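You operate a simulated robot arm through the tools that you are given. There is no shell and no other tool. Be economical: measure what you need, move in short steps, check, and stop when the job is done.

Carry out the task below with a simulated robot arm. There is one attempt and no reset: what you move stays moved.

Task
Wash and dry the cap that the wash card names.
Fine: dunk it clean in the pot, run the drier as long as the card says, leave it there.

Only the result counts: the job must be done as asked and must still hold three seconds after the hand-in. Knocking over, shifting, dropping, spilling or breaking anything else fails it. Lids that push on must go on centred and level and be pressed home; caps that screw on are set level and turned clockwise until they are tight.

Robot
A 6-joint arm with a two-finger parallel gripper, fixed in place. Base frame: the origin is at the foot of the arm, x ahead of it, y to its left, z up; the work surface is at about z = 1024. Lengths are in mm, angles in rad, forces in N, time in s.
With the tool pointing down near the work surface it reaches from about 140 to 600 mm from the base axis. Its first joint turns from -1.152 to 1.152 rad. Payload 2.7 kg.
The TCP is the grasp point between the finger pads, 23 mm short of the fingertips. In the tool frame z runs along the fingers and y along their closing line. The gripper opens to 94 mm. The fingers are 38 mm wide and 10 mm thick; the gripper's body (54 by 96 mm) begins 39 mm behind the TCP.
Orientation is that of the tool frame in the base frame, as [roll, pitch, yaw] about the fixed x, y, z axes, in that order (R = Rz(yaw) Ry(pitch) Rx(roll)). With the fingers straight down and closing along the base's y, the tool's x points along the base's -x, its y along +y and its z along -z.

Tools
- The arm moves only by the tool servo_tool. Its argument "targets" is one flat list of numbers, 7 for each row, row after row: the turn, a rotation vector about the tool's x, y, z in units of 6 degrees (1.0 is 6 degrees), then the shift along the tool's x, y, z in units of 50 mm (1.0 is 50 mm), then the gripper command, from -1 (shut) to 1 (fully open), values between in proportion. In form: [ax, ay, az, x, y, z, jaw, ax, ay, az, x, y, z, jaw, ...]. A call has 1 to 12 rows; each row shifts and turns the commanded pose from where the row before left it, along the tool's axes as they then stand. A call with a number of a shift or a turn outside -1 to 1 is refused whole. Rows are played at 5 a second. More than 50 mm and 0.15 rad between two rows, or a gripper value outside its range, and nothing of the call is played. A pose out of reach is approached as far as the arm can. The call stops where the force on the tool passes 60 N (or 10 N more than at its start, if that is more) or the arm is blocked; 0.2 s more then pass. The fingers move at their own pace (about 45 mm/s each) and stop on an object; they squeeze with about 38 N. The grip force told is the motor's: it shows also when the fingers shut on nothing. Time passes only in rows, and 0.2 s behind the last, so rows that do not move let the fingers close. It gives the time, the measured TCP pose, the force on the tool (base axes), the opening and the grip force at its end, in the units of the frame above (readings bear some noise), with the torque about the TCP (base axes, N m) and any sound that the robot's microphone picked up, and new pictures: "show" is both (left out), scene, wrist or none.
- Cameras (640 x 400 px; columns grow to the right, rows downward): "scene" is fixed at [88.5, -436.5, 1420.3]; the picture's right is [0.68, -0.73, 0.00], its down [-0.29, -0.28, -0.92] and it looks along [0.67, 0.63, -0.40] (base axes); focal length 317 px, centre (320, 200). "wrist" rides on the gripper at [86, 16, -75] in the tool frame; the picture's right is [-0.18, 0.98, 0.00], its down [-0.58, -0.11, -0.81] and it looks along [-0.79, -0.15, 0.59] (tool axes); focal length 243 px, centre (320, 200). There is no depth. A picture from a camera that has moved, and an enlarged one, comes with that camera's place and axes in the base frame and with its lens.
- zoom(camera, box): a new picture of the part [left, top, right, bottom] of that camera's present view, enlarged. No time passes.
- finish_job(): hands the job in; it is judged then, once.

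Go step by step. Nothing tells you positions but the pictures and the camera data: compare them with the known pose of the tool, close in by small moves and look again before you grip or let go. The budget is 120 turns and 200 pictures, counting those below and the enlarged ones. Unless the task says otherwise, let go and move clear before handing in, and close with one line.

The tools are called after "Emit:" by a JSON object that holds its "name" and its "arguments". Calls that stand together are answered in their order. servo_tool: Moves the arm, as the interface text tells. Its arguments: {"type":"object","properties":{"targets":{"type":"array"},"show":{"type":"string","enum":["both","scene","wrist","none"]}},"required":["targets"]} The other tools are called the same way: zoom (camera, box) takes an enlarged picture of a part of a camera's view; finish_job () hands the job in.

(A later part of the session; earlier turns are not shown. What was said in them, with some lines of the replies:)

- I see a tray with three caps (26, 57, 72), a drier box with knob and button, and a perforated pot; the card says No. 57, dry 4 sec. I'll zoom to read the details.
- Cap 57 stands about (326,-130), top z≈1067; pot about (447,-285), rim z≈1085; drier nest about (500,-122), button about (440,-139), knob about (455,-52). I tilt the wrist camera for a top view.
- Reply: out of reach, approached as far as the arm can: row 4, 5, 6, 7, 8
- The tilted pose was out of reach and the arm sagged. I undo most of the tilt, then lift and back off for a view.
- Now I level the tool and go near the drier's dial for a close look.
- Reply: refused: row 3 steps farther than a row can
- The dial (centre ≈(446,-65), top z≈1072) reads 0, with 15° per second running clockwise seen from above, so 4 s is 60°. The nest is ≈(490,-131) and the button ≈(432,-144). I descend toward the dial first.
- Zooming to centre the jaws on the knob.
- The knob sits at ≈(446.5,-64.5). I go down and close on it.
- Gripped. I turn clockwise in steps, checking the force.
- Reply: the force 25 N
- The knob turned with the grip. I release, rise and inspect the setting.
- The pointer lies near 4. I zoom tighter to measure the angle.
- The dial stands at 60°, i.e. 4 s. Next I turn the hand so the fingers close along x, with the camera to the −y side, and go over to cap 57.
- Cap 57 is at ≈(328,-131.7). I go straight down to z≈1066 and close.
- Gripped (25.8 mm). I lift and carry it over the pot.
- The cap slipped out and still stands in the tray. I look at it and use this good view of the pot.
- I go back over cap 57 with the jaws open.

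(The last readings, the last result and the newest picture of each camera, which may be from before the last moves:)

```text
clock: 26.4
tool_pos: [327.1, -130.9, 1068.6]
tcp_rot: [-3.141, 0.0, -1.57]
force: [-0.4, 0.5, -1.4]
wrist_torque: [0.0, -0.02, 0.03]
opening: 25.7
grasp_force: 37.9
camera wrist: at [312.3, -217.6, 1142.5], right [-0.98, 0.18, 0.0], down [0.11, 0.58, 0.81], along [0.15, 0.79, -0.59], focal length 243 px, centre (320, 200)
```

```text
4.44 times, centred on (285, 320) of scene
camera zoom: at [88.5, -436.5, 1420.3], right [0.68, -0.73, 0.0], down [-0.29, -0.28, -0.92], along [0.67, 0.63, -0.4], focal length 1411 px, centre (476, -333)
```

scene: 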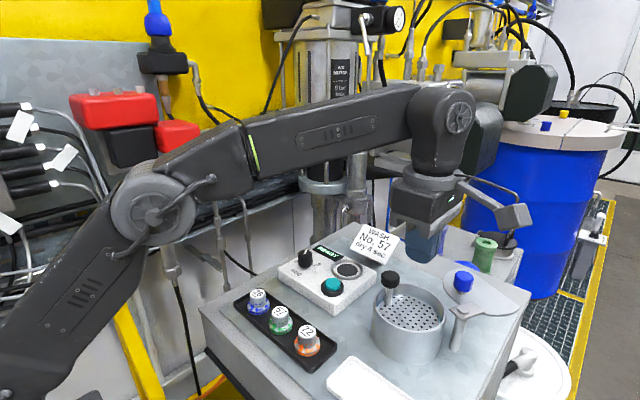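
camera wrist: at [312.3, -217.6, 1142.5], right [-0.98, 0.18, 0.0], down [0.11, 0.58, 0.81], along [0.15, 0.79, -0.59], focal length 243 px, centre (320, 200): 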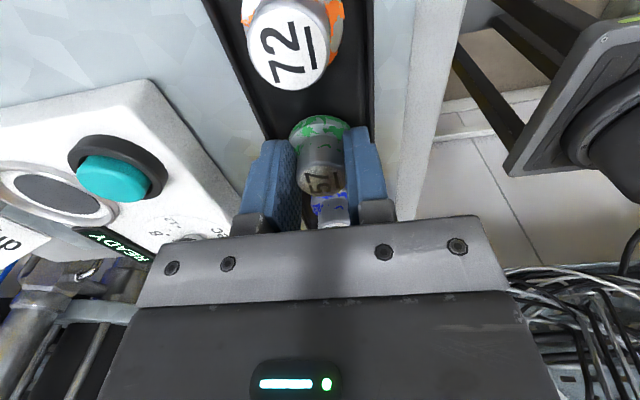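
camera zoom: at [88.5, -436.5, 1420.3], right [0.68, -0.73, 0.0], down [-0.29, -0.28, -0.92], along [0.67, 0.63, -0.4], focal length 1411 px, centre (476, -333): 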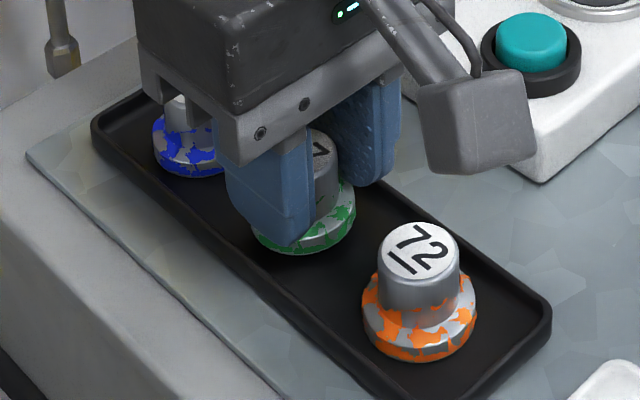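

It lifts along this time (about 1.4 N of weight). I raise it gently.

Emit:
{"name": "servo_tool", "arguments": {"targets": [0, 0, 0, 0, 0, -0.08, -1, 0, 0, 0, 0, 0, -0.12, -1, 0, 0, 0, 0, 0, -0.16, -1, 0, 0, 0, 0, 0, -0.2, -1, 0, 0, 0, 0, 0, -0.2, -1, 0, 0, 0, 0, 0, -0.2, -1, 0, 0, 0, 0, 0, -0.2, -1, 0, 0, 0, 0, 0, -0.2, -1, 0, 0, 0, 0, 0, -0.2, -1, 0, 0, 0, 0, 0, -0.2, -1, 0, 0, 0, 0, 0, -0.2, -1, 0, 0, 0, 0, 0, -0.15, -1]}}

```text
clock: 29.0
tool_pos: [327.6, -131.0, 1174.2]
tcp_rot: [-3.141, 0.001, -1.572]
force: [-0.3, 0.2, -1.8]
wrist_torque: [-0.04, 0.01, -0.03]
opening: 25.5
grasp_force: 37.7
camera wrist: at [312.4, -217.0, 1248.2], right [-0.98, 0.18, 0.0], down [0.11, 0.58, 0.81], along [0.15, 0.79, -0.59], focal length 243 px, centre (320, 200)
```

scene: 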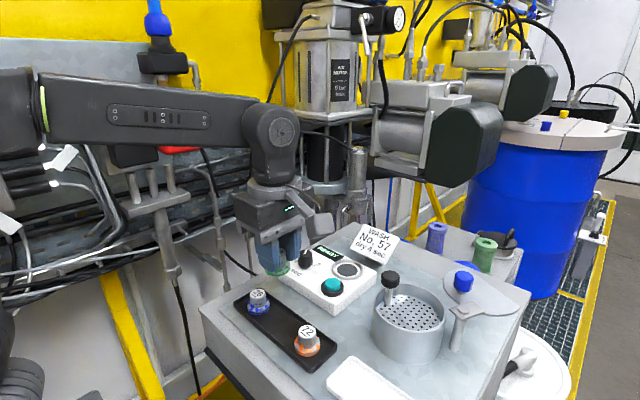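
wrist: 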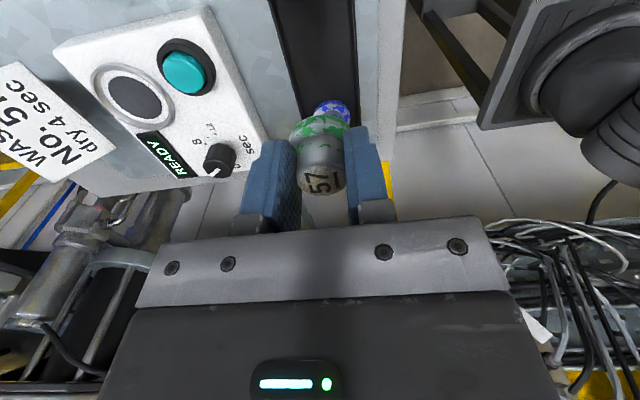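

Emit:
{"name": "servo_tool", "arguments": {"targets": [0, 0, 0, 0.15, -0.1, 0, -1, 0, 0, 0, 0.27, -0.2, 0, -1, 0, 0, 0, 0.3, -0.22, 0, -1, 0, 0, 0, 0.3, -0.22, 0, -1, 0, 0, 0, 0.3, -0.22, 0, -1, 0, 0, 0, 0.3, -0.22, 0, -1, 0, 0, 0, 0.3, -0.22, 0, -1, 0, 0, 0, 0.3, -0.22, 0, -1, 0, 0, 0, 0.3, -0.22, 0, -1, 0, 0, 0, 0.3, -0.22, 0, -1, 0, 0, 0, 0.25, -0.22, 0, -1, 0, 0, 0, 0.1, -0.13, 0, -1]}}

Emit:
{"name": "zoom", "arguments": {"camera": "scene", "box": [350, 180, 530, 380]}}

Emit:
{"name": "zoom", "arguments": {"camera": "wrist", "box": [220, 0, 420, 220]}}

```text
clock: 31.6
tool_pos: [448.4, -289.6, 1173.0]
tcp_rot: [3.141, 0.0, -1.57]
force: [-0.2, 0.4, -1.4]
wrist_torque: [-0.01, 0.03, 0.02]
opening: 25.8
grasp_force: 37.7
camera wrist: at [432.7, -376.4, 1247.3], right [-0.98, 0.18, 0.0], down [0.11, 0.58, 0.81], along [0.15, 0.79, -0.59], focal length 243 px, centre (320, 200)
```

scene: 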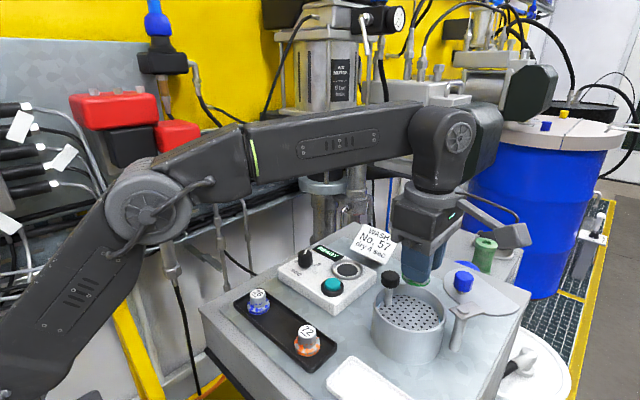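
wrist: 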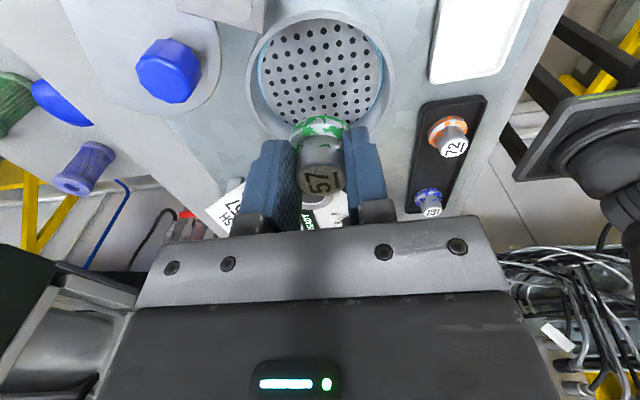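

```text
2.00 times, centred on (440, 280) of scene
camera zoom: at [88.5, -436.6, 1420.3], right [0.68, -0.73, 0.0], down [-0.29, -0.28, -0.92], along [0.67, 0.63, -0.4], focal length 635 px, centre (80, 40)
```

zoom: 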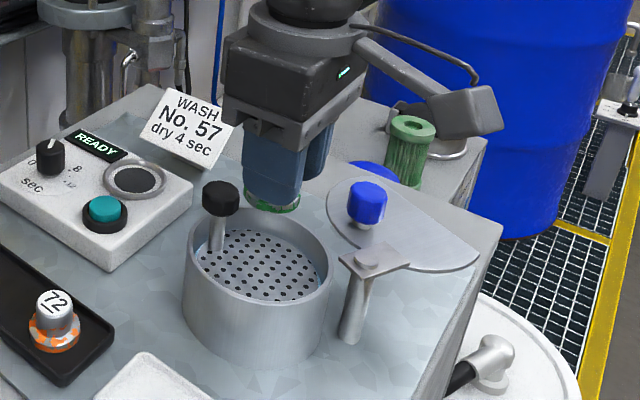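

```text
1.82 times, centred on (320, 110) of wrist
camera zoom: at [432.7, -376.4, 1247.3], right [-0.98, 0.18, 0.0], down [0.11, 0.58, 0.81], along [0.15, 0.79, -0.59], focal length 441 px, centre (320, 364)
```

zoom: 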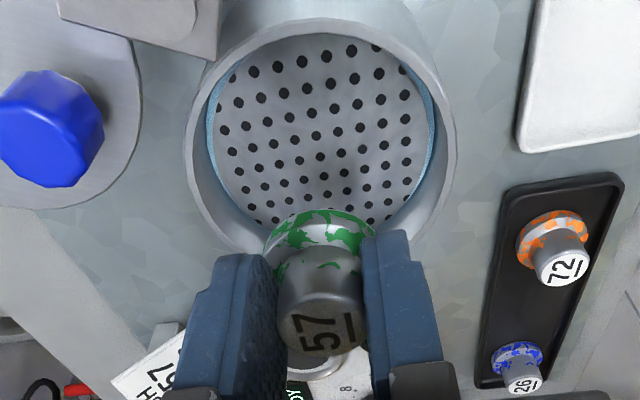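

Pot centre is ≈(447,-286), the sieve's handle is on its +y side, so I stay slightly to −y and lower the cap toward the sieve.

Emit:
{"name": "servo_tool", "arguments": {"targets": [0, 0, 0, 0.09, 0.01, 0.1, -1, 0, 0, 0, 0, 0, 0.2, -1, 0, 0, 0, 0, 0, 0.2, -1, 0, 0, 0, 0, 0, 0.2, -1, 0, 0, 0, 0, 0, 0.2, -1, 0, 0, 0, 0, 0, 0.2, -1, 0, 0, 0, 0, 0, 0.2, -1, 0, 0, 0, 0, 0, 0.15, -1, 0, 0, 0, 0, 0, 0, -1]}}

Emit:
{"name": "zoom", "arguments": {"camera": "scene", "box": [350, 220, 530, 380]}}

```text
clock: 33.6
tool_pos: [446.8, -293.2, 1102.7]
tcp_rot: [-3.141, -0.001, -1.571]
force: [-0.2, -0.6, 0.8]
wrist_torque: [0.0, 0.05, 0.02]
opening: 25.8
grasp_force: 37.9
camera wrist: at [431.9, -380.2, 1175.7], right [-0.98, 0.18, 0.0], down [0.11, 0.58, 0.81], along [0.15, 0.79, -0.59], focal length 243 px, centre (320, 200)
```

scene: 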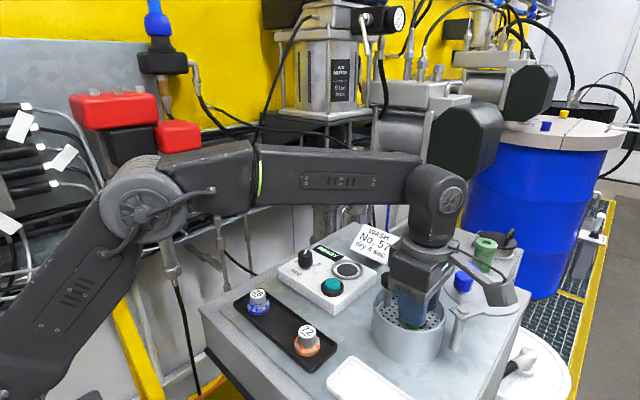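
wrist: 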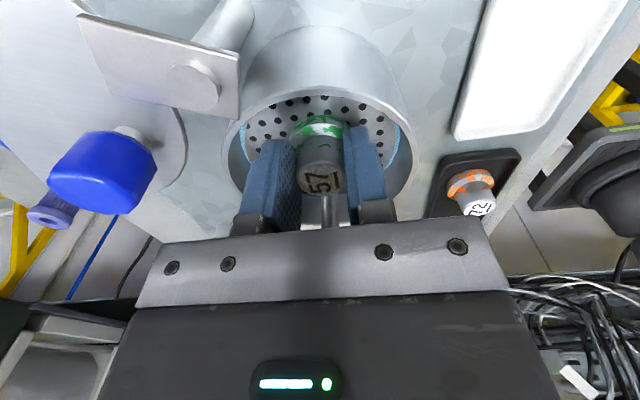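

```text
2.50 times, centred on (440, 300) of scene
camera zoom: at [88.5, -436.6, 1420.3], right [0.68, -0.73, 0.0], down [-0.29, -0.28, -0.92], along [0.67, 0.63, -0.4], focal length 794 px, centre (20, -50)
```

zoom: 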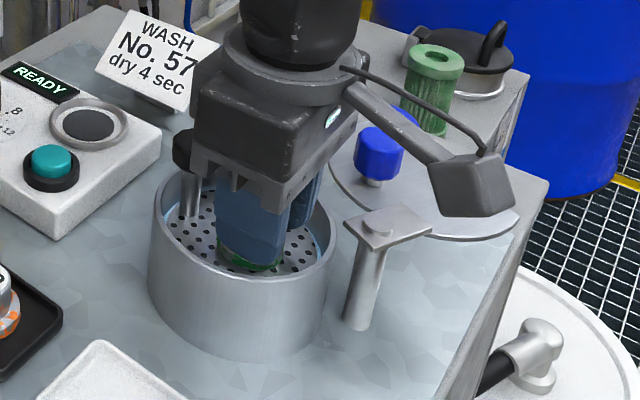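

I lower further in 4 mm steps, watching the force.

Emit:
{"name": "servo_tool", "arguments": {"targets": [0, 0, 0, 0, 0, 0.08, -1, 0, 0, 0, 0, 0, 0.08, -1, 0, 0, 0, 0, 0, 0, -1], "show": "none"}}

Emit:
{"name": "servo_tool", "arguments": {"targets": [0, 0, 0, 0, 0, 0.08, -1, 0, 0, 0, 0, 0, 0.08, -1, 0, 0, 0, 0, 0, 0, -1]}}

```text
clock: 34.4
tool_pos: [447.1, -294.5, 1094.5]
tcp_rot: [-3.14, -0.001, -1.569]
force: [0.5, -0.5, 2.3]
wrist_torque: [0.01, -0.03, -0.01]
opening: 25.5
grasp_force: 37.7
```

```text
clock: 35.2
tool_pos: [446.8, -293.8, 1086.7]
tcp_rot: [3.14, 0.001, -1.571]
force: [0.2, 2.0, 3.0]
wrist_torque: [0.05, -0.03, 0.0]
opening: 25.7
grasp_force: 37.7
camera wrist: at [430.9, -380.4, 1160.6], right [-0.98, 0.18, 0.0], down [0.11, 0.58, 0.81], along [0.15, 0.79, -0.59], focal length 243 px, centre (320, 200)
```

scene: 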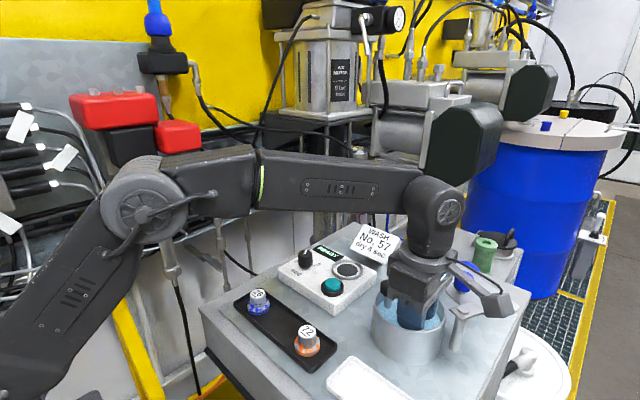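
wrist: 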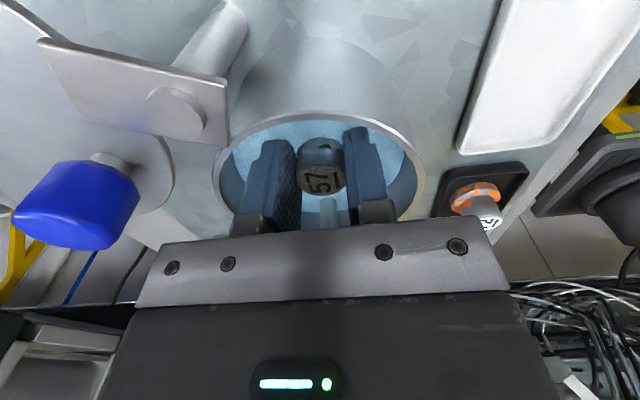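

The sieve is a sprung plunger; it sinks under the cap and the bath now covers it. I press on until the cap is fully under.

Emit:
{"name": "servo_tool", "arguments": {"targets": [0, 0, 0, 0, 0, 0.08, -1, 0, 0, 0, 0, 0, 0.08, -1, 0, 0, 0, 0, 0, 0.08, -1, 0, 0, 0, 0, 0, 0, -1], "show": "wrist"}}

Emit:
{"name": "zoom", "arguments": {"camera": "scene", "box": [350, 220, 530, 380]}}

```text
clock: 36.2
tool_pos: [445.9, -294.5, 1074.5]
tcp_rot: [-3.141, 0.0, -1.572]
force: [-0.2, 1.6, 4.2]
wrist_torque: [0.06, 0.01, 0.0]
opening: 25.7
grasp_force: 37.7
camera wrist: at [430.6, -380.9, 1148.0], right [-0.98, 0.18, 0.0], down [0.11, 0.58, 0.81], along [0.15, 0.79, -0.59], focal length 243 px, centre (320, 200)
```

wrist: 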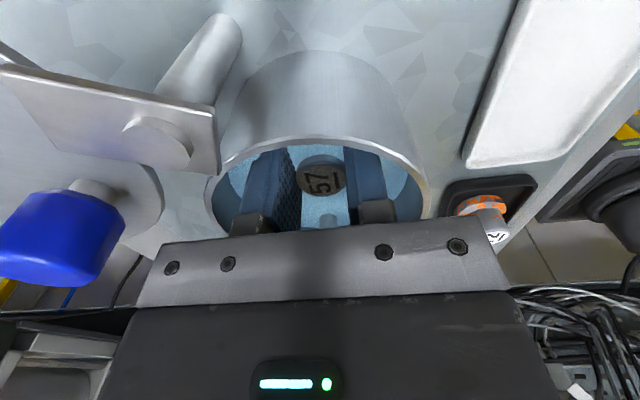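

```text
2.50 times, centred on (440, 300) of scene
camera zoom: at [88.5, -436.5, 1420.4], right [0.68, -0.73, 0.0], down [-0.29, -0.28, -0.92], along [0.67, 0.63, -0.4], focal length 794 px, centre (20, -50)
```

zoom: 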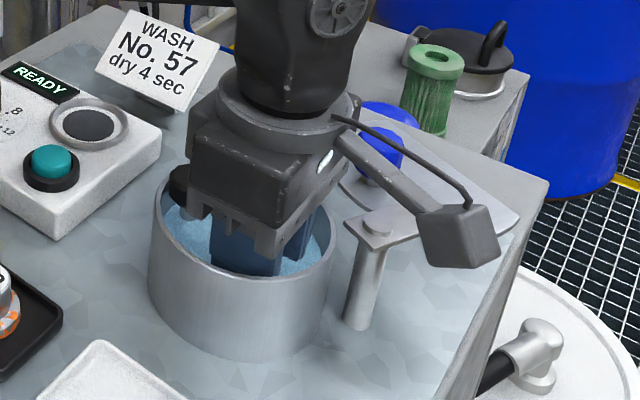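

Emit:
{"name": "servo_tool", "arguments": {"targets": [0, 0, 0, 0, 0, 0.08, -1, 0, 0, 0, 0, 0, 0.08, -1, 0, 0, 0, 0, 0, 0, -1, 0, 0, 0, 0, 0, 0, -1, 0, 0, 0, 0, 0, 0, -1, 0, 0, 0, 0, 0, 0, -1, 0, 0, 0, 0, 0, 0, -1], "show": "wrist"}}

Emit:
{"name": "zoom", "arguments": {"camera": "wrist", "box": [240, 120, 400, 230]}}

```text
clock: 37.8
tool_pos: [446.9, -294.6, 1068.1]
tcp_rot: [-3.138, -0.004, -1.571]
force: [-4.5, 0.3, 25.3]
wrist_torque: [0.15, 0.34, 0.03]
opening: 25.4
grasp_force: 37.5
camera wrist: at [430.8, -380.7, 1142.4], right [-0.98, 0.18, 0.0], down [0.11, 0.58, 0.81], along [0.15, 0.79, -0.59], focal length 243 px, centre (320, 200)
```

wrist: 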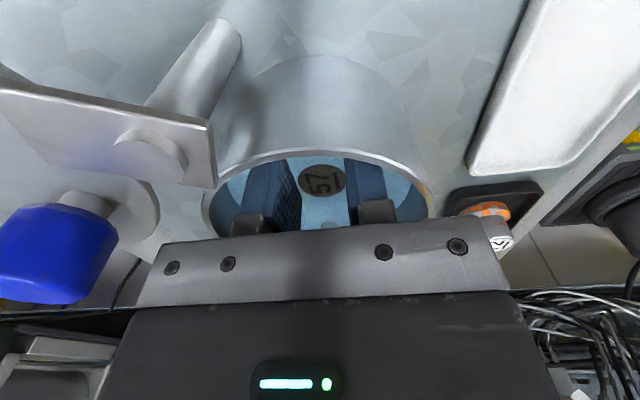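

```text
3.64 times, centred on (320, 175) of wrist
camera zoom: at [430.8, -380.7, 1142.4], right [-0.98, 0.18, 0.0], down [0.11, 0.58, 0.81], along [0.15, 0.79, -0.59], focal length 882 px, centre (320, 291)
```

zoom: 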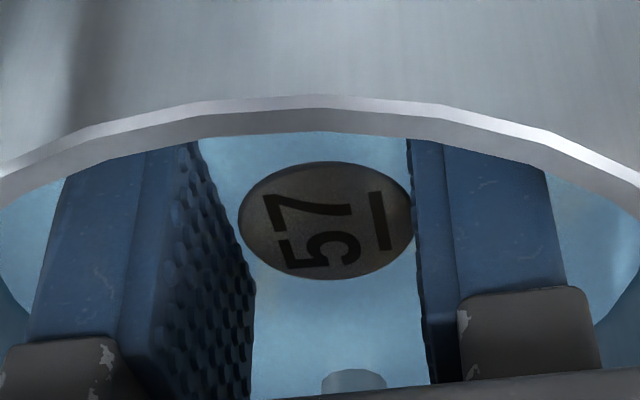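

The plunger is at its bottom (25 N) and the cap is in the bath. I raise it and look whether the dirt is gone.

Emit:
{"name": "servo_tool", "arguments": {"targets": [0, 0, 0, 0, 0, -0.1, -1, 0, 0, 0, 0, 0, -0.15, -1, 0, 0, 0, 0, 0, -0.15, -1, 0, 0, 0, 0, 0, -0.15, -1, 0, 0, 0, 0, 0, -0.15, -1, 0, 0, 0, 0, 0, -0.15, -1, 0, 0, 0, 0, 0, -0.2, -1, 0, 0, 0, 0, 0, -0.2, -1, 0, 0, 0, 0, 0, -0.2, -1, 0, 0, 0, 0, 0, -0.2, -1, 0, 0, 0, 0, 0, 0, -1], "show": "wrist"}}

Emit:
{"name": "zoom", "arguments": {"camera": "scene", "box": [370, 220, 470, 340]}}

Emit:
{"name": "zoom", "arguments": {"camera": "wrist", "box": [240, 80, 400, 230]}}

```text
clock: 40.2
tool_pos: [447.6, -293.2, 1148.3]
tcp_rot: [3.141, 0.0, -1.57]
force: [-0.6, 0.4, -0.1]
wrist_torque: [-0.04, 0.0, 0.02]
opening: 25.7
grasp_force: 37.7
camera wrist: at [432.2, -379.6, 1222.8], right [-0.98, 0.18, 0.0], down [0.11, 0.58, 0.81], along [0.15, 0.79, -0.59], focal length 243 px, centre (320, 200)
```

wrist: 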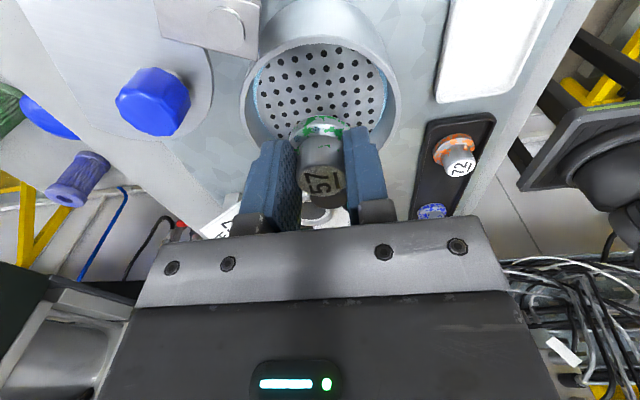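

```text
3.33 times, centred on (420, 280) of scene
camera zoom: at [88.5, -436.6, 1420.3], right [0.68, -0.73, 0.0], down [-0.29, -0.28, -0.92], along [0.67, 0.63, -0.4], focal length 1058 px, centre (-13, -67)
```

zoom: 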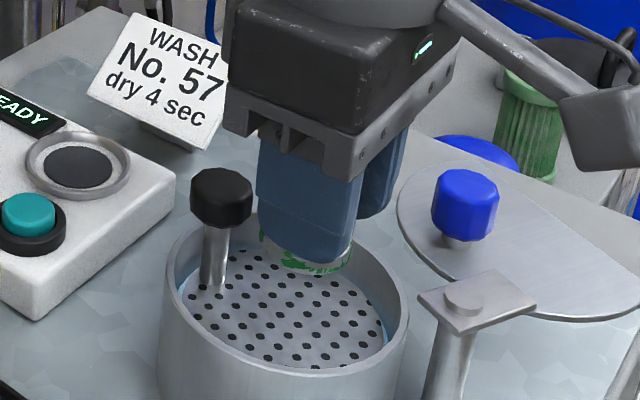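

```text
2.67 times, centred on (320, 155) of wrist
camera zoom: at [432.2, -379.6, 1222.8], right [-0.98, 0.18, 0.0], down [0.11, 0.58, 0.81], along [0.15, 0.79, -0.59], focal length 647 px, centre (320, 320)
```

zoom: 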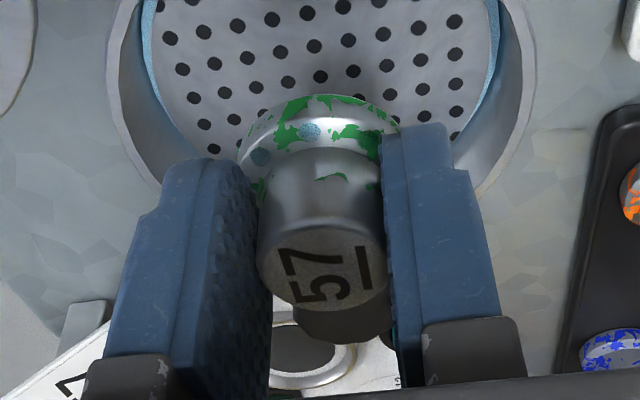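

It's partly clean, with fewer patches. I dunk again a few times.

Emit:
{"name": "servo_tool", "arguments": {"targets": [0, 0, 0, 0, 0, 0.3, -1, 0, 0, 0, 0, 0, 0.3, -1, 0, 0, 0, 0, 0, 0.3, -1, 0, 0, 0, 0, 0, 0.2, -1, 0, 0, 0, 0, 0, 0.2, -1, 0, 0, 0, 0, 0, 0.2, -1, 0, 0, 0, 0, 0, 0, -1, 0, 0, 0, 0, 0, 0, -1, 0, 0, 0, 0, 0, -0.2, -1, 0, 0, 0, 0, 0, -0.2, -1, 0, 0, 0, 0, 0, -0.2, -1, 0, 0, 0, 0, 0, -0.2, -1], "show": "none"}}

Emit:
{"name": "servo_tool", "arguments": {"targets": [0, 0, 0, 0, 0, 0.2, -1, 0, 0, 0, 0, 0, 0.2, -1, 0, 0, 0, 0, 0, 0.2, -1, 0, 0, 0, 0, 0, 0.2, -1, 0, 0, 0, 0, 0, 0, -1, 0, 0, 0, 0, 0, 0, -1, 0, 0, 0, 0, 0, -0.2, -1, 0, 0, 0, 0, 0, -0.2, -1, 0, 0, 0, 0, 0, -0.3, -1, 0, 0, 0, 0, 0, -0.4, -1, 0, 0, 0, 0, 0, -0.4, -1, 0, 0, 0, 0, 0, 0, -1], "show": "none"}}

Emit:
{"name": "zoom", "arguments": {"camera": "wrist", "box": [240, 80, 400, 230]}}

```text
clock: 42.8
tool_pos: [447.0, -293.8, 1111.4]
tcp_rot: [3.14, 0.002, -1.571]
force: [-0.7, 0.2, -0.9]
wrist_torque: [-0.01, -0.02, -0.01]
opening: 25.6
grasp_force: 38.0
```

```text
clock: 45.4
tool_pos: [447.7, -293.2, 1149.1]
tcp_rot: [3.141, -0.001, -1.57]
force: [-0.5, -0.7, -1.4]
wrist_torque: [-0.03, 0.0, 0.01]
opening: 25.6
grasp_force: 38.3
```

```text
2.67 times, centred on (320, 155) of wrist
camera zoom: at [432.9, -379.6, 1223.0], right [-0.98, 0.18, 0.0], down [0.11, 0.58, 0.81], along [0.15, 0.79, -0.59], focal length 647 px, centre (320, 320)
```

zoom: 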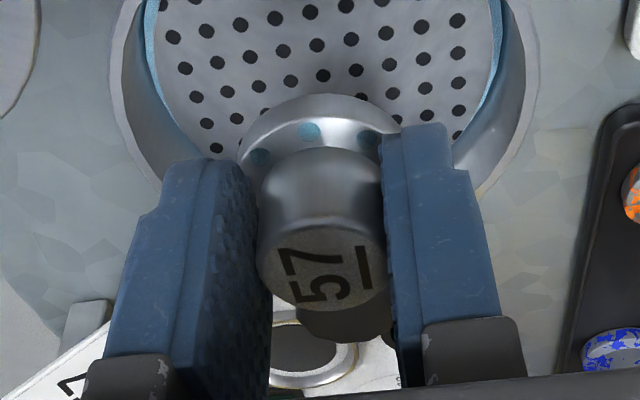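

The cap looks clean and shows only wet drops. I check the other side from the scene camera.

Emit:
{"name": "zoom", "arguments": {"camera": "scene", "box": [380, 220, 460, 310]}}

```text
4.44 times, centred on (420, 265) of scene
camera zoom: at [88.5, -436.6, 1420.3], right [0.68, -0.73, 0.0], down [-0.29, -0.28, -0.92], along [0.67, 0.63, -0.4], focal length 1411 px, centre (-124, -89)
```

zoom: 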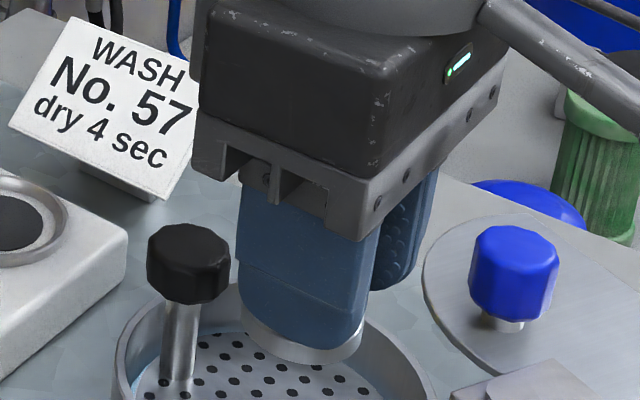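

All clean. I raise it and carry it slowly to the drier nest.

Emit:
{"name": "servo_tool", "arguments": {"targets": [0, 0, 0, 0, 0, -0.2, -1, 0, 0, 0, 0, 0, -0.3, -1, 0, 0, 0, 0, 0, -0.3, -1, 0, 0, 0, -0.2, -0.05, 0, -1, 0, 0, 0, -0.4, -0.1, 0, -1, 0, 0, 0, -0.4, -0.1, 0, -1, 0, 0, 0, -0.45, -0.12, 0, -1, 0, 0, 0, -0.45, -0.12, 0, -1, 0, 0, 0, -0.45, -0.12, 0, -1, 0, 0, 0, -0.45, -0.12, 0, -1, 0, 0, 0, -0.25, -0.08, 0, -1, 0, 0, 0, -0.15, -0.03, 0, -1], "show": "scene"}}

Emit:
{"name": "zoom", "arguments": {"camera": "wrist", "box": [220, 0, 420, 230]}}

Emit:
{"name": "zoom", "arguments": {"camera": "scene", "box": [290, 190, 410, 310]}}

```text
clock: 48.0
tool_pos: [491.0, -132.8, 1188.4]
tcp_rot: [3.141, -0.001, -1.57]
force: [0.3, -0.1, -0.2]
wrist_torque: [-0.01, 0.01, -0.01]
opening: 25.8
grasp_force: 37.8
```

scene: 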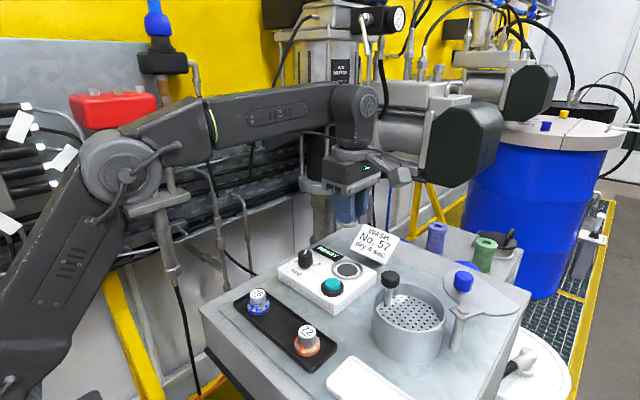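

```text
1.74 times, centred on (320, 115) of wrist
camera zoom: at [474.6, -218.6, 1262.4], right [-0.98, 0.18, 0.0], down [0.11, 0.58, 0.81], along [0.15, 0.79, -0.59], focal length 422 px, centre (320, 348)
```

zoom: 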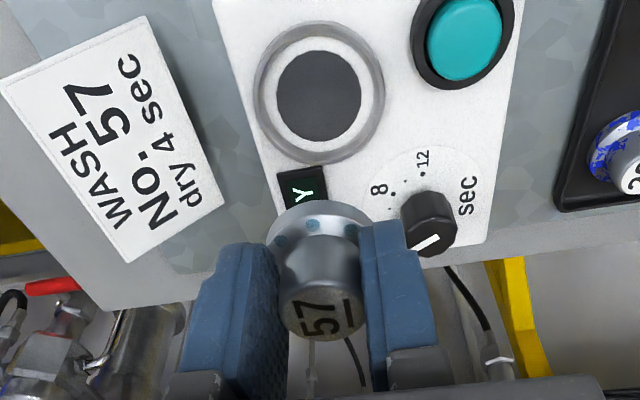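

```text
3.33 times, centred on (350, 250) of scene
camera zoom: at [88.5, -436.5, 1420.3], right [0.68, -0.73, 0.0], down [-0.29, -0.28, -0.92], along [0.67, 0.63, -0.4], focal length 1058 px, centre (220, 33)
```

zoom: 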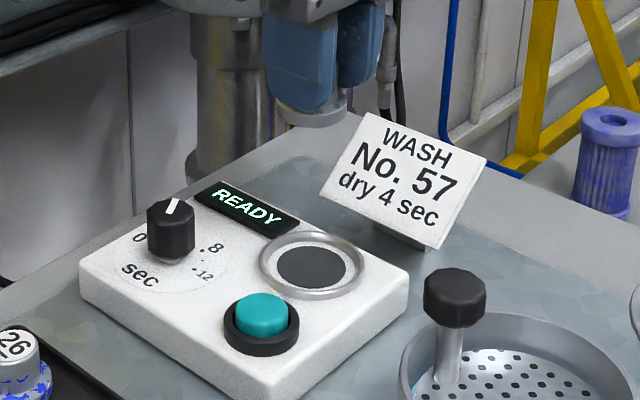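

Nest centre ≈(492,-131). I descend to just above it.

Emit:
{"name": "servo_tool", "arguments": {"targets": [0, 0, 0, -0.03, -0.02, 0.2, -1, 0, 0, 0, 0, 0, 0.3, -1, 0, 0, 0, 0, 0, 0.3, -1, 0, 0, 0, 0, 0, 0.3, -1, 0, 0, 0, 0, 0, 0.3, -1, 0, 0, 0, 0, 0, 0.2, -1, 0, 0, 0, 0, 0, 0.2, -1, 0, 0, 0, 0, 0, 0, -1], "show": "wrist"}}

Emit:
{"name": "zoom", "arguments": {"camera": "scene", "box": [290, 200, 400, 310]}}

Emit:
{"name": "zoom", "arguments": {"camera": "wrist", "box": [220, 80, 420, 230]}}

```text
clock: 49.8
tool_pos: [491.2, -131.0, 1096.1]
tcp_rot: [-3.14, 0.001, -1.57]
force: [-0.2, 1.1, -1.2]
wrist_torque: [-0.06, -0.01, 0.01]
opening: 25.6
grasp_force: 37.9
camera wrist: at [475.0, -217.9, 1170.9], right [-0.98, 0.18, 0.0], down [0.11, 0.58, 0.81], along [0.15, 0.79, -0.59], focal length 243 px, centre (320, 200)
```

wrist: 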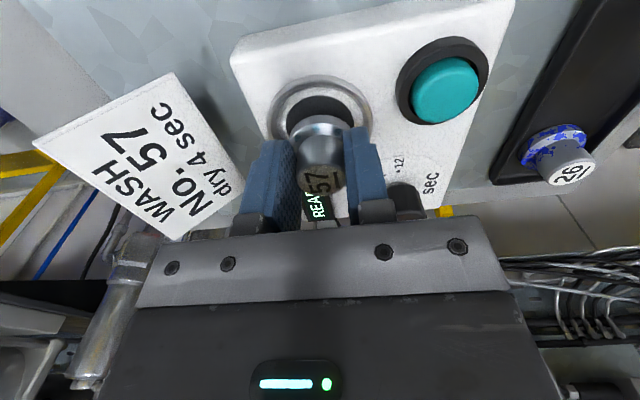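

```text
3.64 times, centred on (345, 255) of scene
camera zoom: at [88.5, -436.5, 1420.3], right [0.68, -0.73, 0.0], down [-0.29, -0.28, -0.92], along [0.67, 0.63, -0.4], focal length 1154 px, centre (229, 0)
```

zoom: 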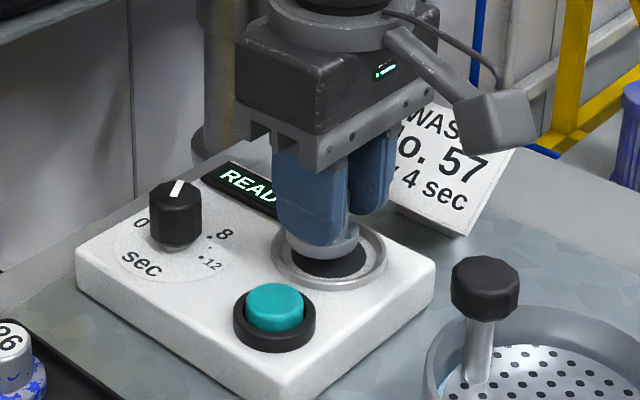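

```text
2.67 times, centred on (320, 155) of wrist
camera zoom: at [475.0, -217.9, 1170.9], right [-0.98, 0.18, 0.0], down [0.11, 0.58, 0.81], along [0.15, 0.79, -0.59], focal length 647 px, centre (320, 320)
```

zoom: 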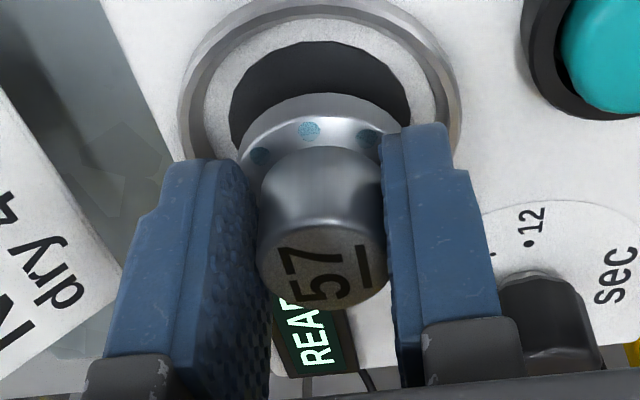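

Emit:
{"name": "servo_tool", "arguments": {"targets": [0, 0, 0, 0, 0, 0.1, -1, 0, 0, 0, 0, 0, 0.08, -1, 0, 0, 0, 0, 0, 0, -1], "show": "none"}}

Emit:
{"name": "zoom", "arguments": {"camera": "scene", "box": [320, 225, 380, 295]}}

Emit:
{"name": "zoom", "arguments": {"camera": "wrist", "box": [250, 80, 390, 220]}}

```text
clock: 50.6
tool_pos: [490.1, -133.0, 1088.4]
tcp_rot: [-3.141, 0.001, -1.571]
force: [0.3, 1.2, 2.9]
wrist_torque: [0.03, -0.02, 0.01]
opening: 25.4
grasp_force: 37.7
```

```text
5.71 times, centred on (350, 260) of scene
camera zoom: at [88.5, -436.5, 1420.3], right [0.68, -0.73, 0.0], down [-0.29, -0.28, -0.92], along [0.67, 0.63, -0.4], focal length 1814 px, centre (149, -143)
```

zoom: 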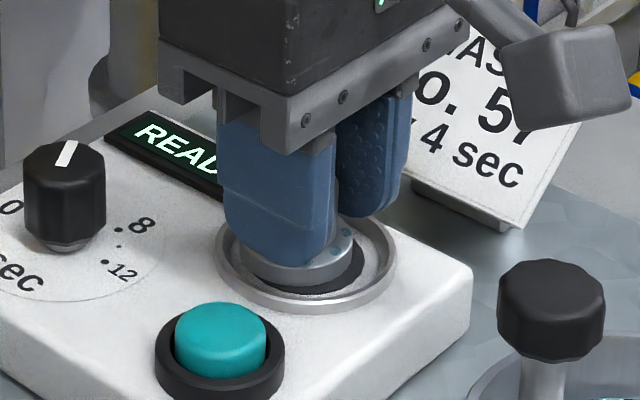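

```text
2.86 times, centred on (320, 150) of wrist
camera zoom: at [474.9, -218.5, 1162.5], right [-0.98, 0.18, 0.0], down [0.11, 0.58, 0.81], along [0.15, 0.79, -0.59], focal length 693 px, centre (320, 343)
```

zoom: 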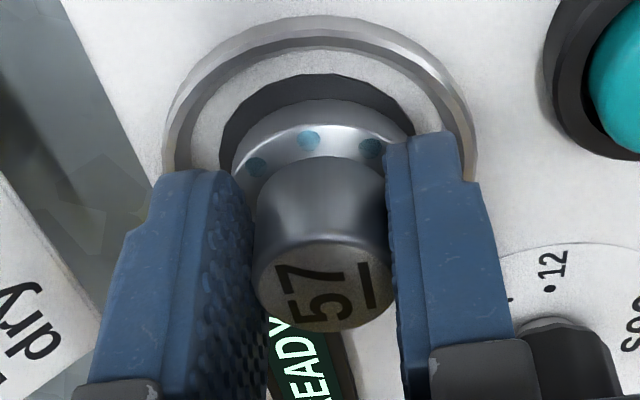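

The cap is centred within the nest and just touching. I set it down a bit more and check the force.

Emit:
{"name": "servo_tool", "arguments": {"targets": [0, 0, 0, 0, 0, 0.04, -1, 0, 0, 0, 0, 0, 0, -1], "show": "none"}}

Emit:
{"name": "zoom", "arguments": {"camera": "scene", "box": [320, 225, 380, 295]}}

```text
clock: 51.2
tool_pos: [489.7, -132.6, 1087.9]
tcp_rot: [-3.136, -0.003, -1.571]
force: [-1.2, -1.2, 19.6]
wrist_torque: [0.06, 0.24, 0.04]
opening: 25.7
grasp_force: 38.0
```

```text
5.71 times, centred on (350, 260) of scene
camera zoom: at [88.2, -436.5, 1420.4], right [0.68, -0.73, 0.0], down [-0.29, -0.28, -0.92], along [0.67, 0.63, -0.4], focal length 1814 px, centre (149, -143)
```

zoom: 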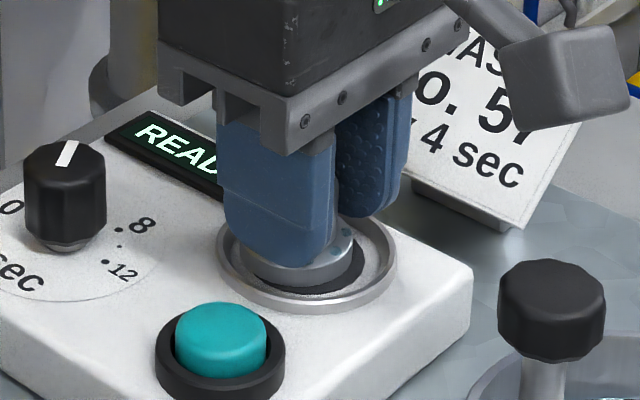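

Seated. I open the jaws and rise.

Emit:
{"name": "servo_tool", "arguments": {"targets": [0, 0, 0, 0, 0, -0.03, -1, 0, 0, 0, 0, 0, 0, -0.2, 0, 0, 0, 0, 0, 0, 0.1, 0, 0, 0, 0, 0, 0, 0.1, 0, 0, 0, 0, 0, -0.3, 0.1, 0, 0, 0, 0, 0, -0.6, 0.1, 0, 0, 0, 0, 0, -0.6, 0.1, 0, 0, 0, 0, 0, 0, 0.1], "show": "wrist"}}

Emit:
{"name": "zoom", "arguments": {"camera": "scene", "box": [290, 205, 400, 305]}}

```text
clock: 53.0
tool_pos: [490.0, -131.7, 1164.3]
tcp_rot: [3.141, 0.0, -1.571]
force: [-0.1, 0.2, 0.0]
wrist_torque: [0.0, -0.02, 0.02]
opening: 51.6
grasp_force: 0.1
camera wrist: at [475.1, -218.0, 1239.0], right [-0.98, 0.18, 0.0], down [0.11, 0.58, 0.81], along [0.15, 0.79, -0.59], focal length 243 px, centre (320, 200)
```

wrist: 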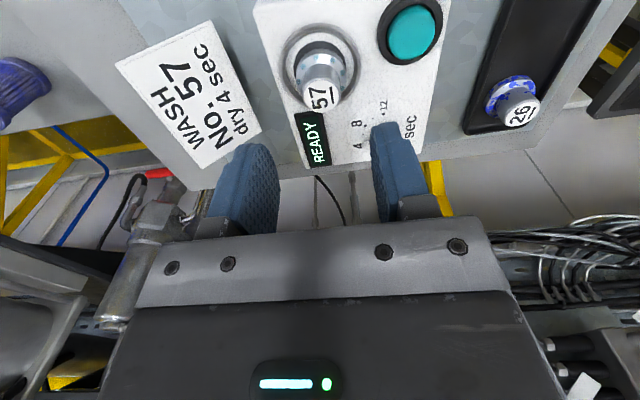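

```text
4.00 times, centred on (345, 255) of scene
camera zoom: at [88.5, -436.5, 1420.3], right [0.68, -0.73, 0.0], down [-0.29, -0.28, -0.92], along [0.67, 0.63, -0.4], focal length 1270 px, centre (220, -20)
```

zoom: 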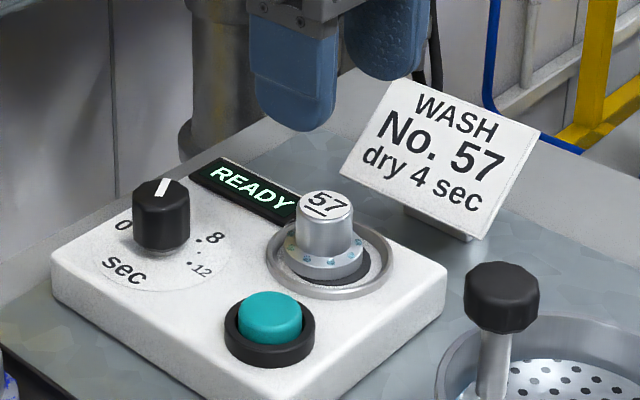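

Emit:
{"name": "zoom", "arguments": {"camera": "wrist", "box": [270, 10, 450, 130]}}

```text
3.33 times, centred on (360, 70) of wrist
camera zoom: at [475.1, -218.0, 1239.0], right [-0.98, 0.18, 0.0], down [0.11, 0.58, 0.81], along [0.15, 0.79, -0.59], focal length 809 px, centre (187, 633)
```

zoom: 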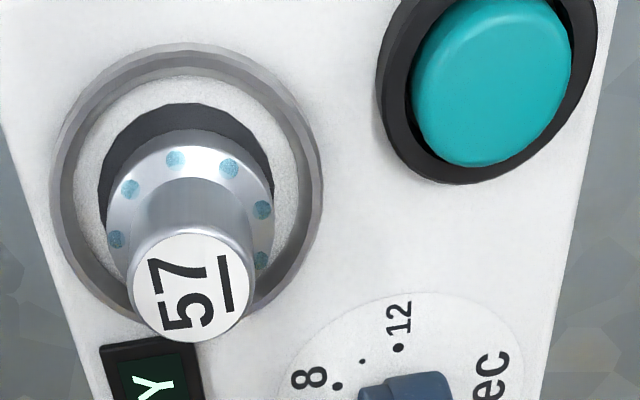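

The cap sits inside the nest. The button is at ≈(431,-145.5), top z≈1062; I go above it with the jaws shut.

Emit:
{"name": "servo_tool", "arguments": {"targets": [0, 0, 0, 0.14, 0.59, 0, -1, 0, 0, 0, 0.14, 0.59, 0, -1, 0, 0, 0, 0, 0, 0.4, -1, 0, 0, 0, 0, 0, 0.5, -1, 0, 0, 0, 0, 0, 0.4, -1, 0, 0, 0, 0, 0, 0, -1], "show": "wrist"}}

Emit:
{"name": "zoom", "arguments": {"camera": "scene", "box": [290, 225, 390, 315]}}

```text
clock: 54.4
tool_pos: [429.3, -146.1, 1098.1]
tcp_rot: [3.141, 0.001, -1.571]
force: [-0.2, -1.2, -0.4]
wrist_torque: [0.02, 0.0, -0.03]
opening: 0.0
grasp_force: 38.2
camera wrist: at [414.4, -232.0, 1171.4], right [-0.98, 0.18, 0.0], down [0.11, 0.58, 0.81], along [0.15, 0.79, -0.59], focal length 243 px, centre (320, 200)
```

wrist: 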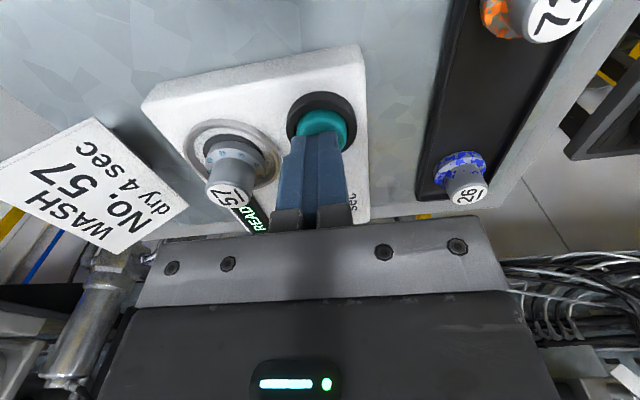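

```text
4.44 times, centred on (340, 270) of scene
camera zoom: at [88.5, -436.5, 1420.3], right [0.68, -0.73, 0.0], down [-0.29, -0.28, -0.92], along [0.67, 0.63, -0.4], focal length 1411 px, centre (231, -111)
```

zoom: 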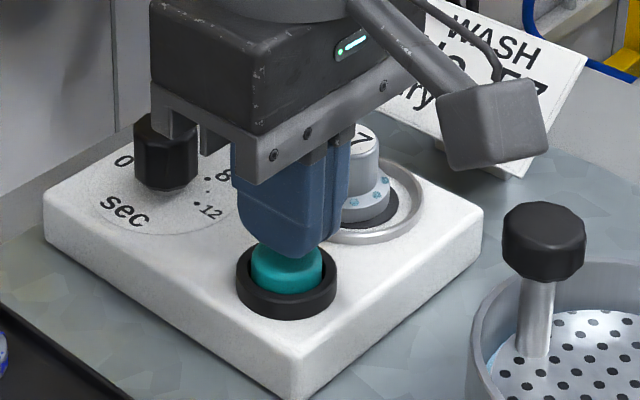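

Emit:
{"name": "servo_tool", "arguments": {"targets": [0, 0, 0, 0, -0.02, 0.2, -1, 0, 0, 0, 0, 0, 0.05, -1, 0, 0, 0, 0, 0, 0.04, -1], "show": "scene"}}

Emit:
{"name": "zoom", "arguments": {"camera": "scene", "box": [290, 225, 390, 315]}}

```text
clock: 55.2
tool_pos: [431.2, -145.8, 1084.1]
tcp_rot: [-3.138, -0.001, -1.57]
force: [-2.1, 3.0, 13.2]
wrist_torque: [0.12, 0.11, -0.06]
opening: 0.1
grasp_force: 37.8
heard: click
```

scene: 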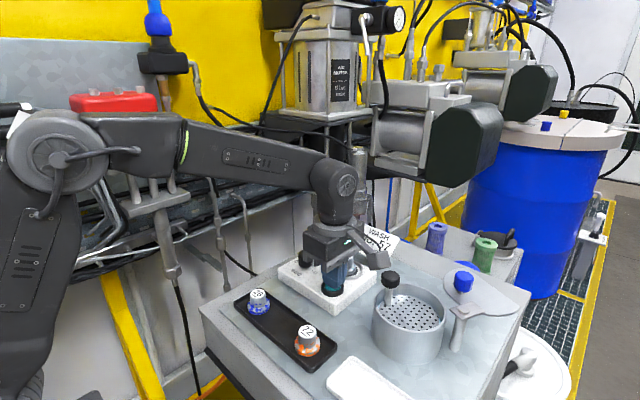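

```text
4.44 times, centred on (340, 270) of scene
camera zoom: at [88.3, -436.4, 1420.4], right [0.68, -0.73, 0.0], down [-0.29, -0.28, -0.92], along [0.67, 0.63, -0.4], focal length 1411 px, centre (231, -111)
```

zoom: 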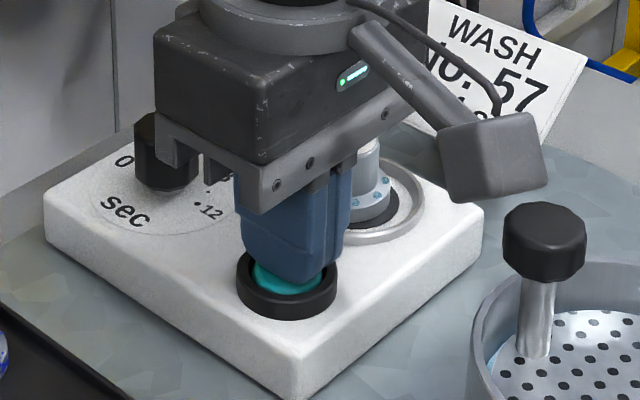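

A click: pressed. I rise and watch the drier's display.

Emit:
{"name": "servo_tool", "arguments": {"targets": [0, 0, 0, 0, 0, -0.4, -1, 0, 0, 0, 0, 0, -0.7, -1], "show": "wrist"}}

Emit:
{"name": "zoom", "arguments": {"camera": "scene", "box": [290, 225, 390, 315]}}

```text
clock: 55.8
tool_pos: [431.2, -147.5, 1140.6]
tcp_rot: [3.14, -0.001, -1.571]
force: [-0.5, -0.2, -0.2]
wrist_torque: [-0.04, 0.01, 0.01]
opening: 0.0
grasp_force: 38.0
camera wrist: at [416.2, -233.5, 1214.7], right [-0.98, 0.18, 0.0], down [0.11, 0.58, 0.81], along [0.15, 0.79, -0.59], focal length 243 px, centre (320, 200)
```

wrist: 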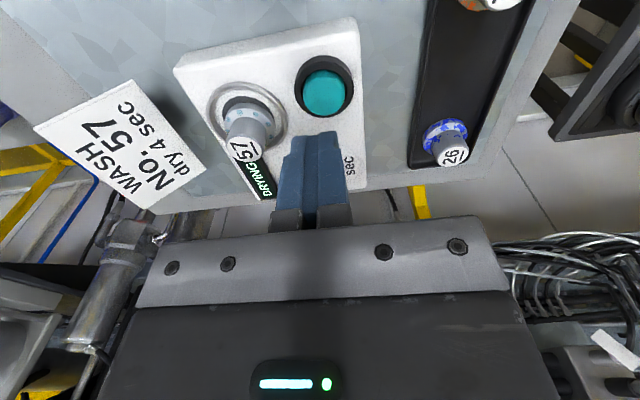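

```text
4.44 times, centred on (340, 270) of scene
camera zoom: at [88.5, -436.5, 1420.3], right [0.68, -0.73, 0.0], down [-0.29, -0.28, -0.92], along [0.67, 0.63, -0.4], focal length 1411 px, centre (231, -111)
```

zoom: 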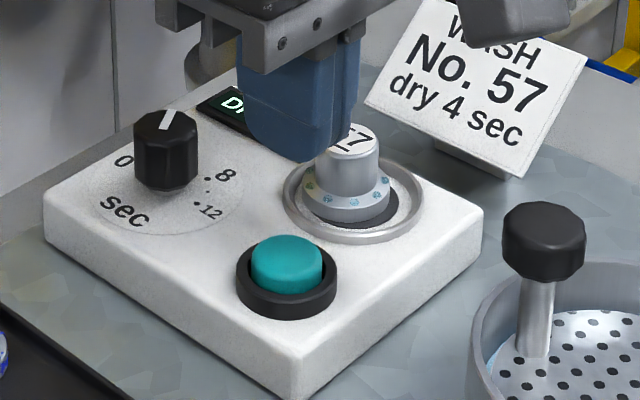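

It says DRYING. I wait out the run with the hand backed off, and then look again.

Emit:
{"name": "servo_tool", "arguments": {"targets": [0, 0, 0, 0, 0, -0.5, -1, 0, 0, 0, 0, 0, -0.3, -1, 0, 0, 0, 0, 0.7, 0, -1, 0, 0, 0, 0, 0.7, 0, -1, 0, 0, 0, 0, 0, 0, -1, 0, 0, 0, 0, 0, 0, -1, 0, 0, 0, 0, 0, 0, -1, 0, 0, 0, 0, 0, 0, -1, 0, 0, 0, 0, 0, 0, -1, 0, 0, 0, 0, 0, 0, -1, 0, 0, 0, 0, 0, 0, -1, 0, 0, 0, 0, 0, 0, -1], "show": "none"}}

Emit:
{"name": "servo_tool", "arguments": {"targets": [0, 0, 0, 0, 0, 0, -1, 0, 0, 0, 0, 0, 0, -1, 0, 0, 0, 0, 0, 0, -1, 0, 0, 0, 0, 0, 0, -1, 0, 0, 0, 0, 0, 0, -1, 0, 0, 0, 0, 0, 0, -1, 0, 0, 0, 0, 0, 0, -1, 0, 0, 0, 0, 0, 0, -1, 0, 0, 0, 0, 0, 0, -1, 0, 0, 0, 0, 0, 0, -1], "show": "scene"}}

Emit:
{"name": "zoom", "arguments": {"camera": "scene", "box": [290, 225, 390, 315]}}

```text
clock: 58.4
tool_pos: [363.4, -149.6, 1179.2]
tcp_rot: [3.141, -0.001, -1.572]
force: [-0.1, -0.3, -0.6]
wrist_torque: [-0.02, 0.05, 0.0]
opening: 0.2
grasp_force: 37.7
```

```text
clock: 60.6
tool_pos: [363.9, -149.8, 1179.0]
tcp_rot: [-3.141, 0.0, -1.57]
force: [-0.1, 0.5, 0.2]
wrist_torque: [0.03, 0.01, -0.01]
opening: 0.0
grasp_force: 37.5
```

scene: 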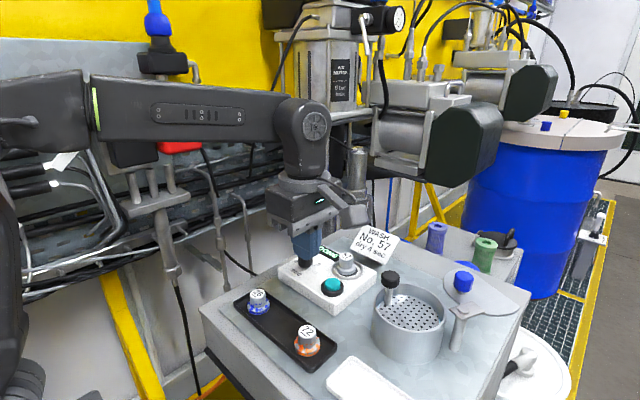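

```text
4.44 times, centred on (340, 270) of scene
camera zoom: at [88.5, -436.5, 1420.3], right [0.68, -0.73, 0.0], down [-0.29, -0.28, -0.92], along [0.67, 0.63, -0.4], focal length 1411 px, centre (231, -111)
```

zoom: 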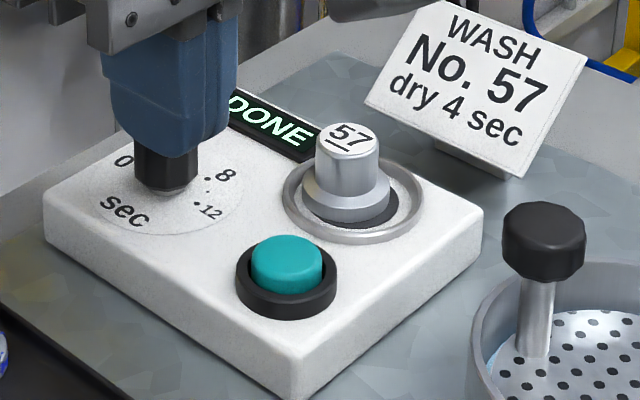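

The display shows DONE and cap 57 is clean, dry and standing in the drier, with the hand clear. I hand in.

Emit:
{"name": "finish_job", "arguments": {}}

```text
The job is handed in.
```

Cap 57 is washed and dried: I dunked it three times in the pot until the green dirt was gone, then ran the drier at 4 s until it showed DONE and left the cap there. On my first lift the cap slipped out of the gripper, but it stayed upright in the tray, and nothing else was disturbed.
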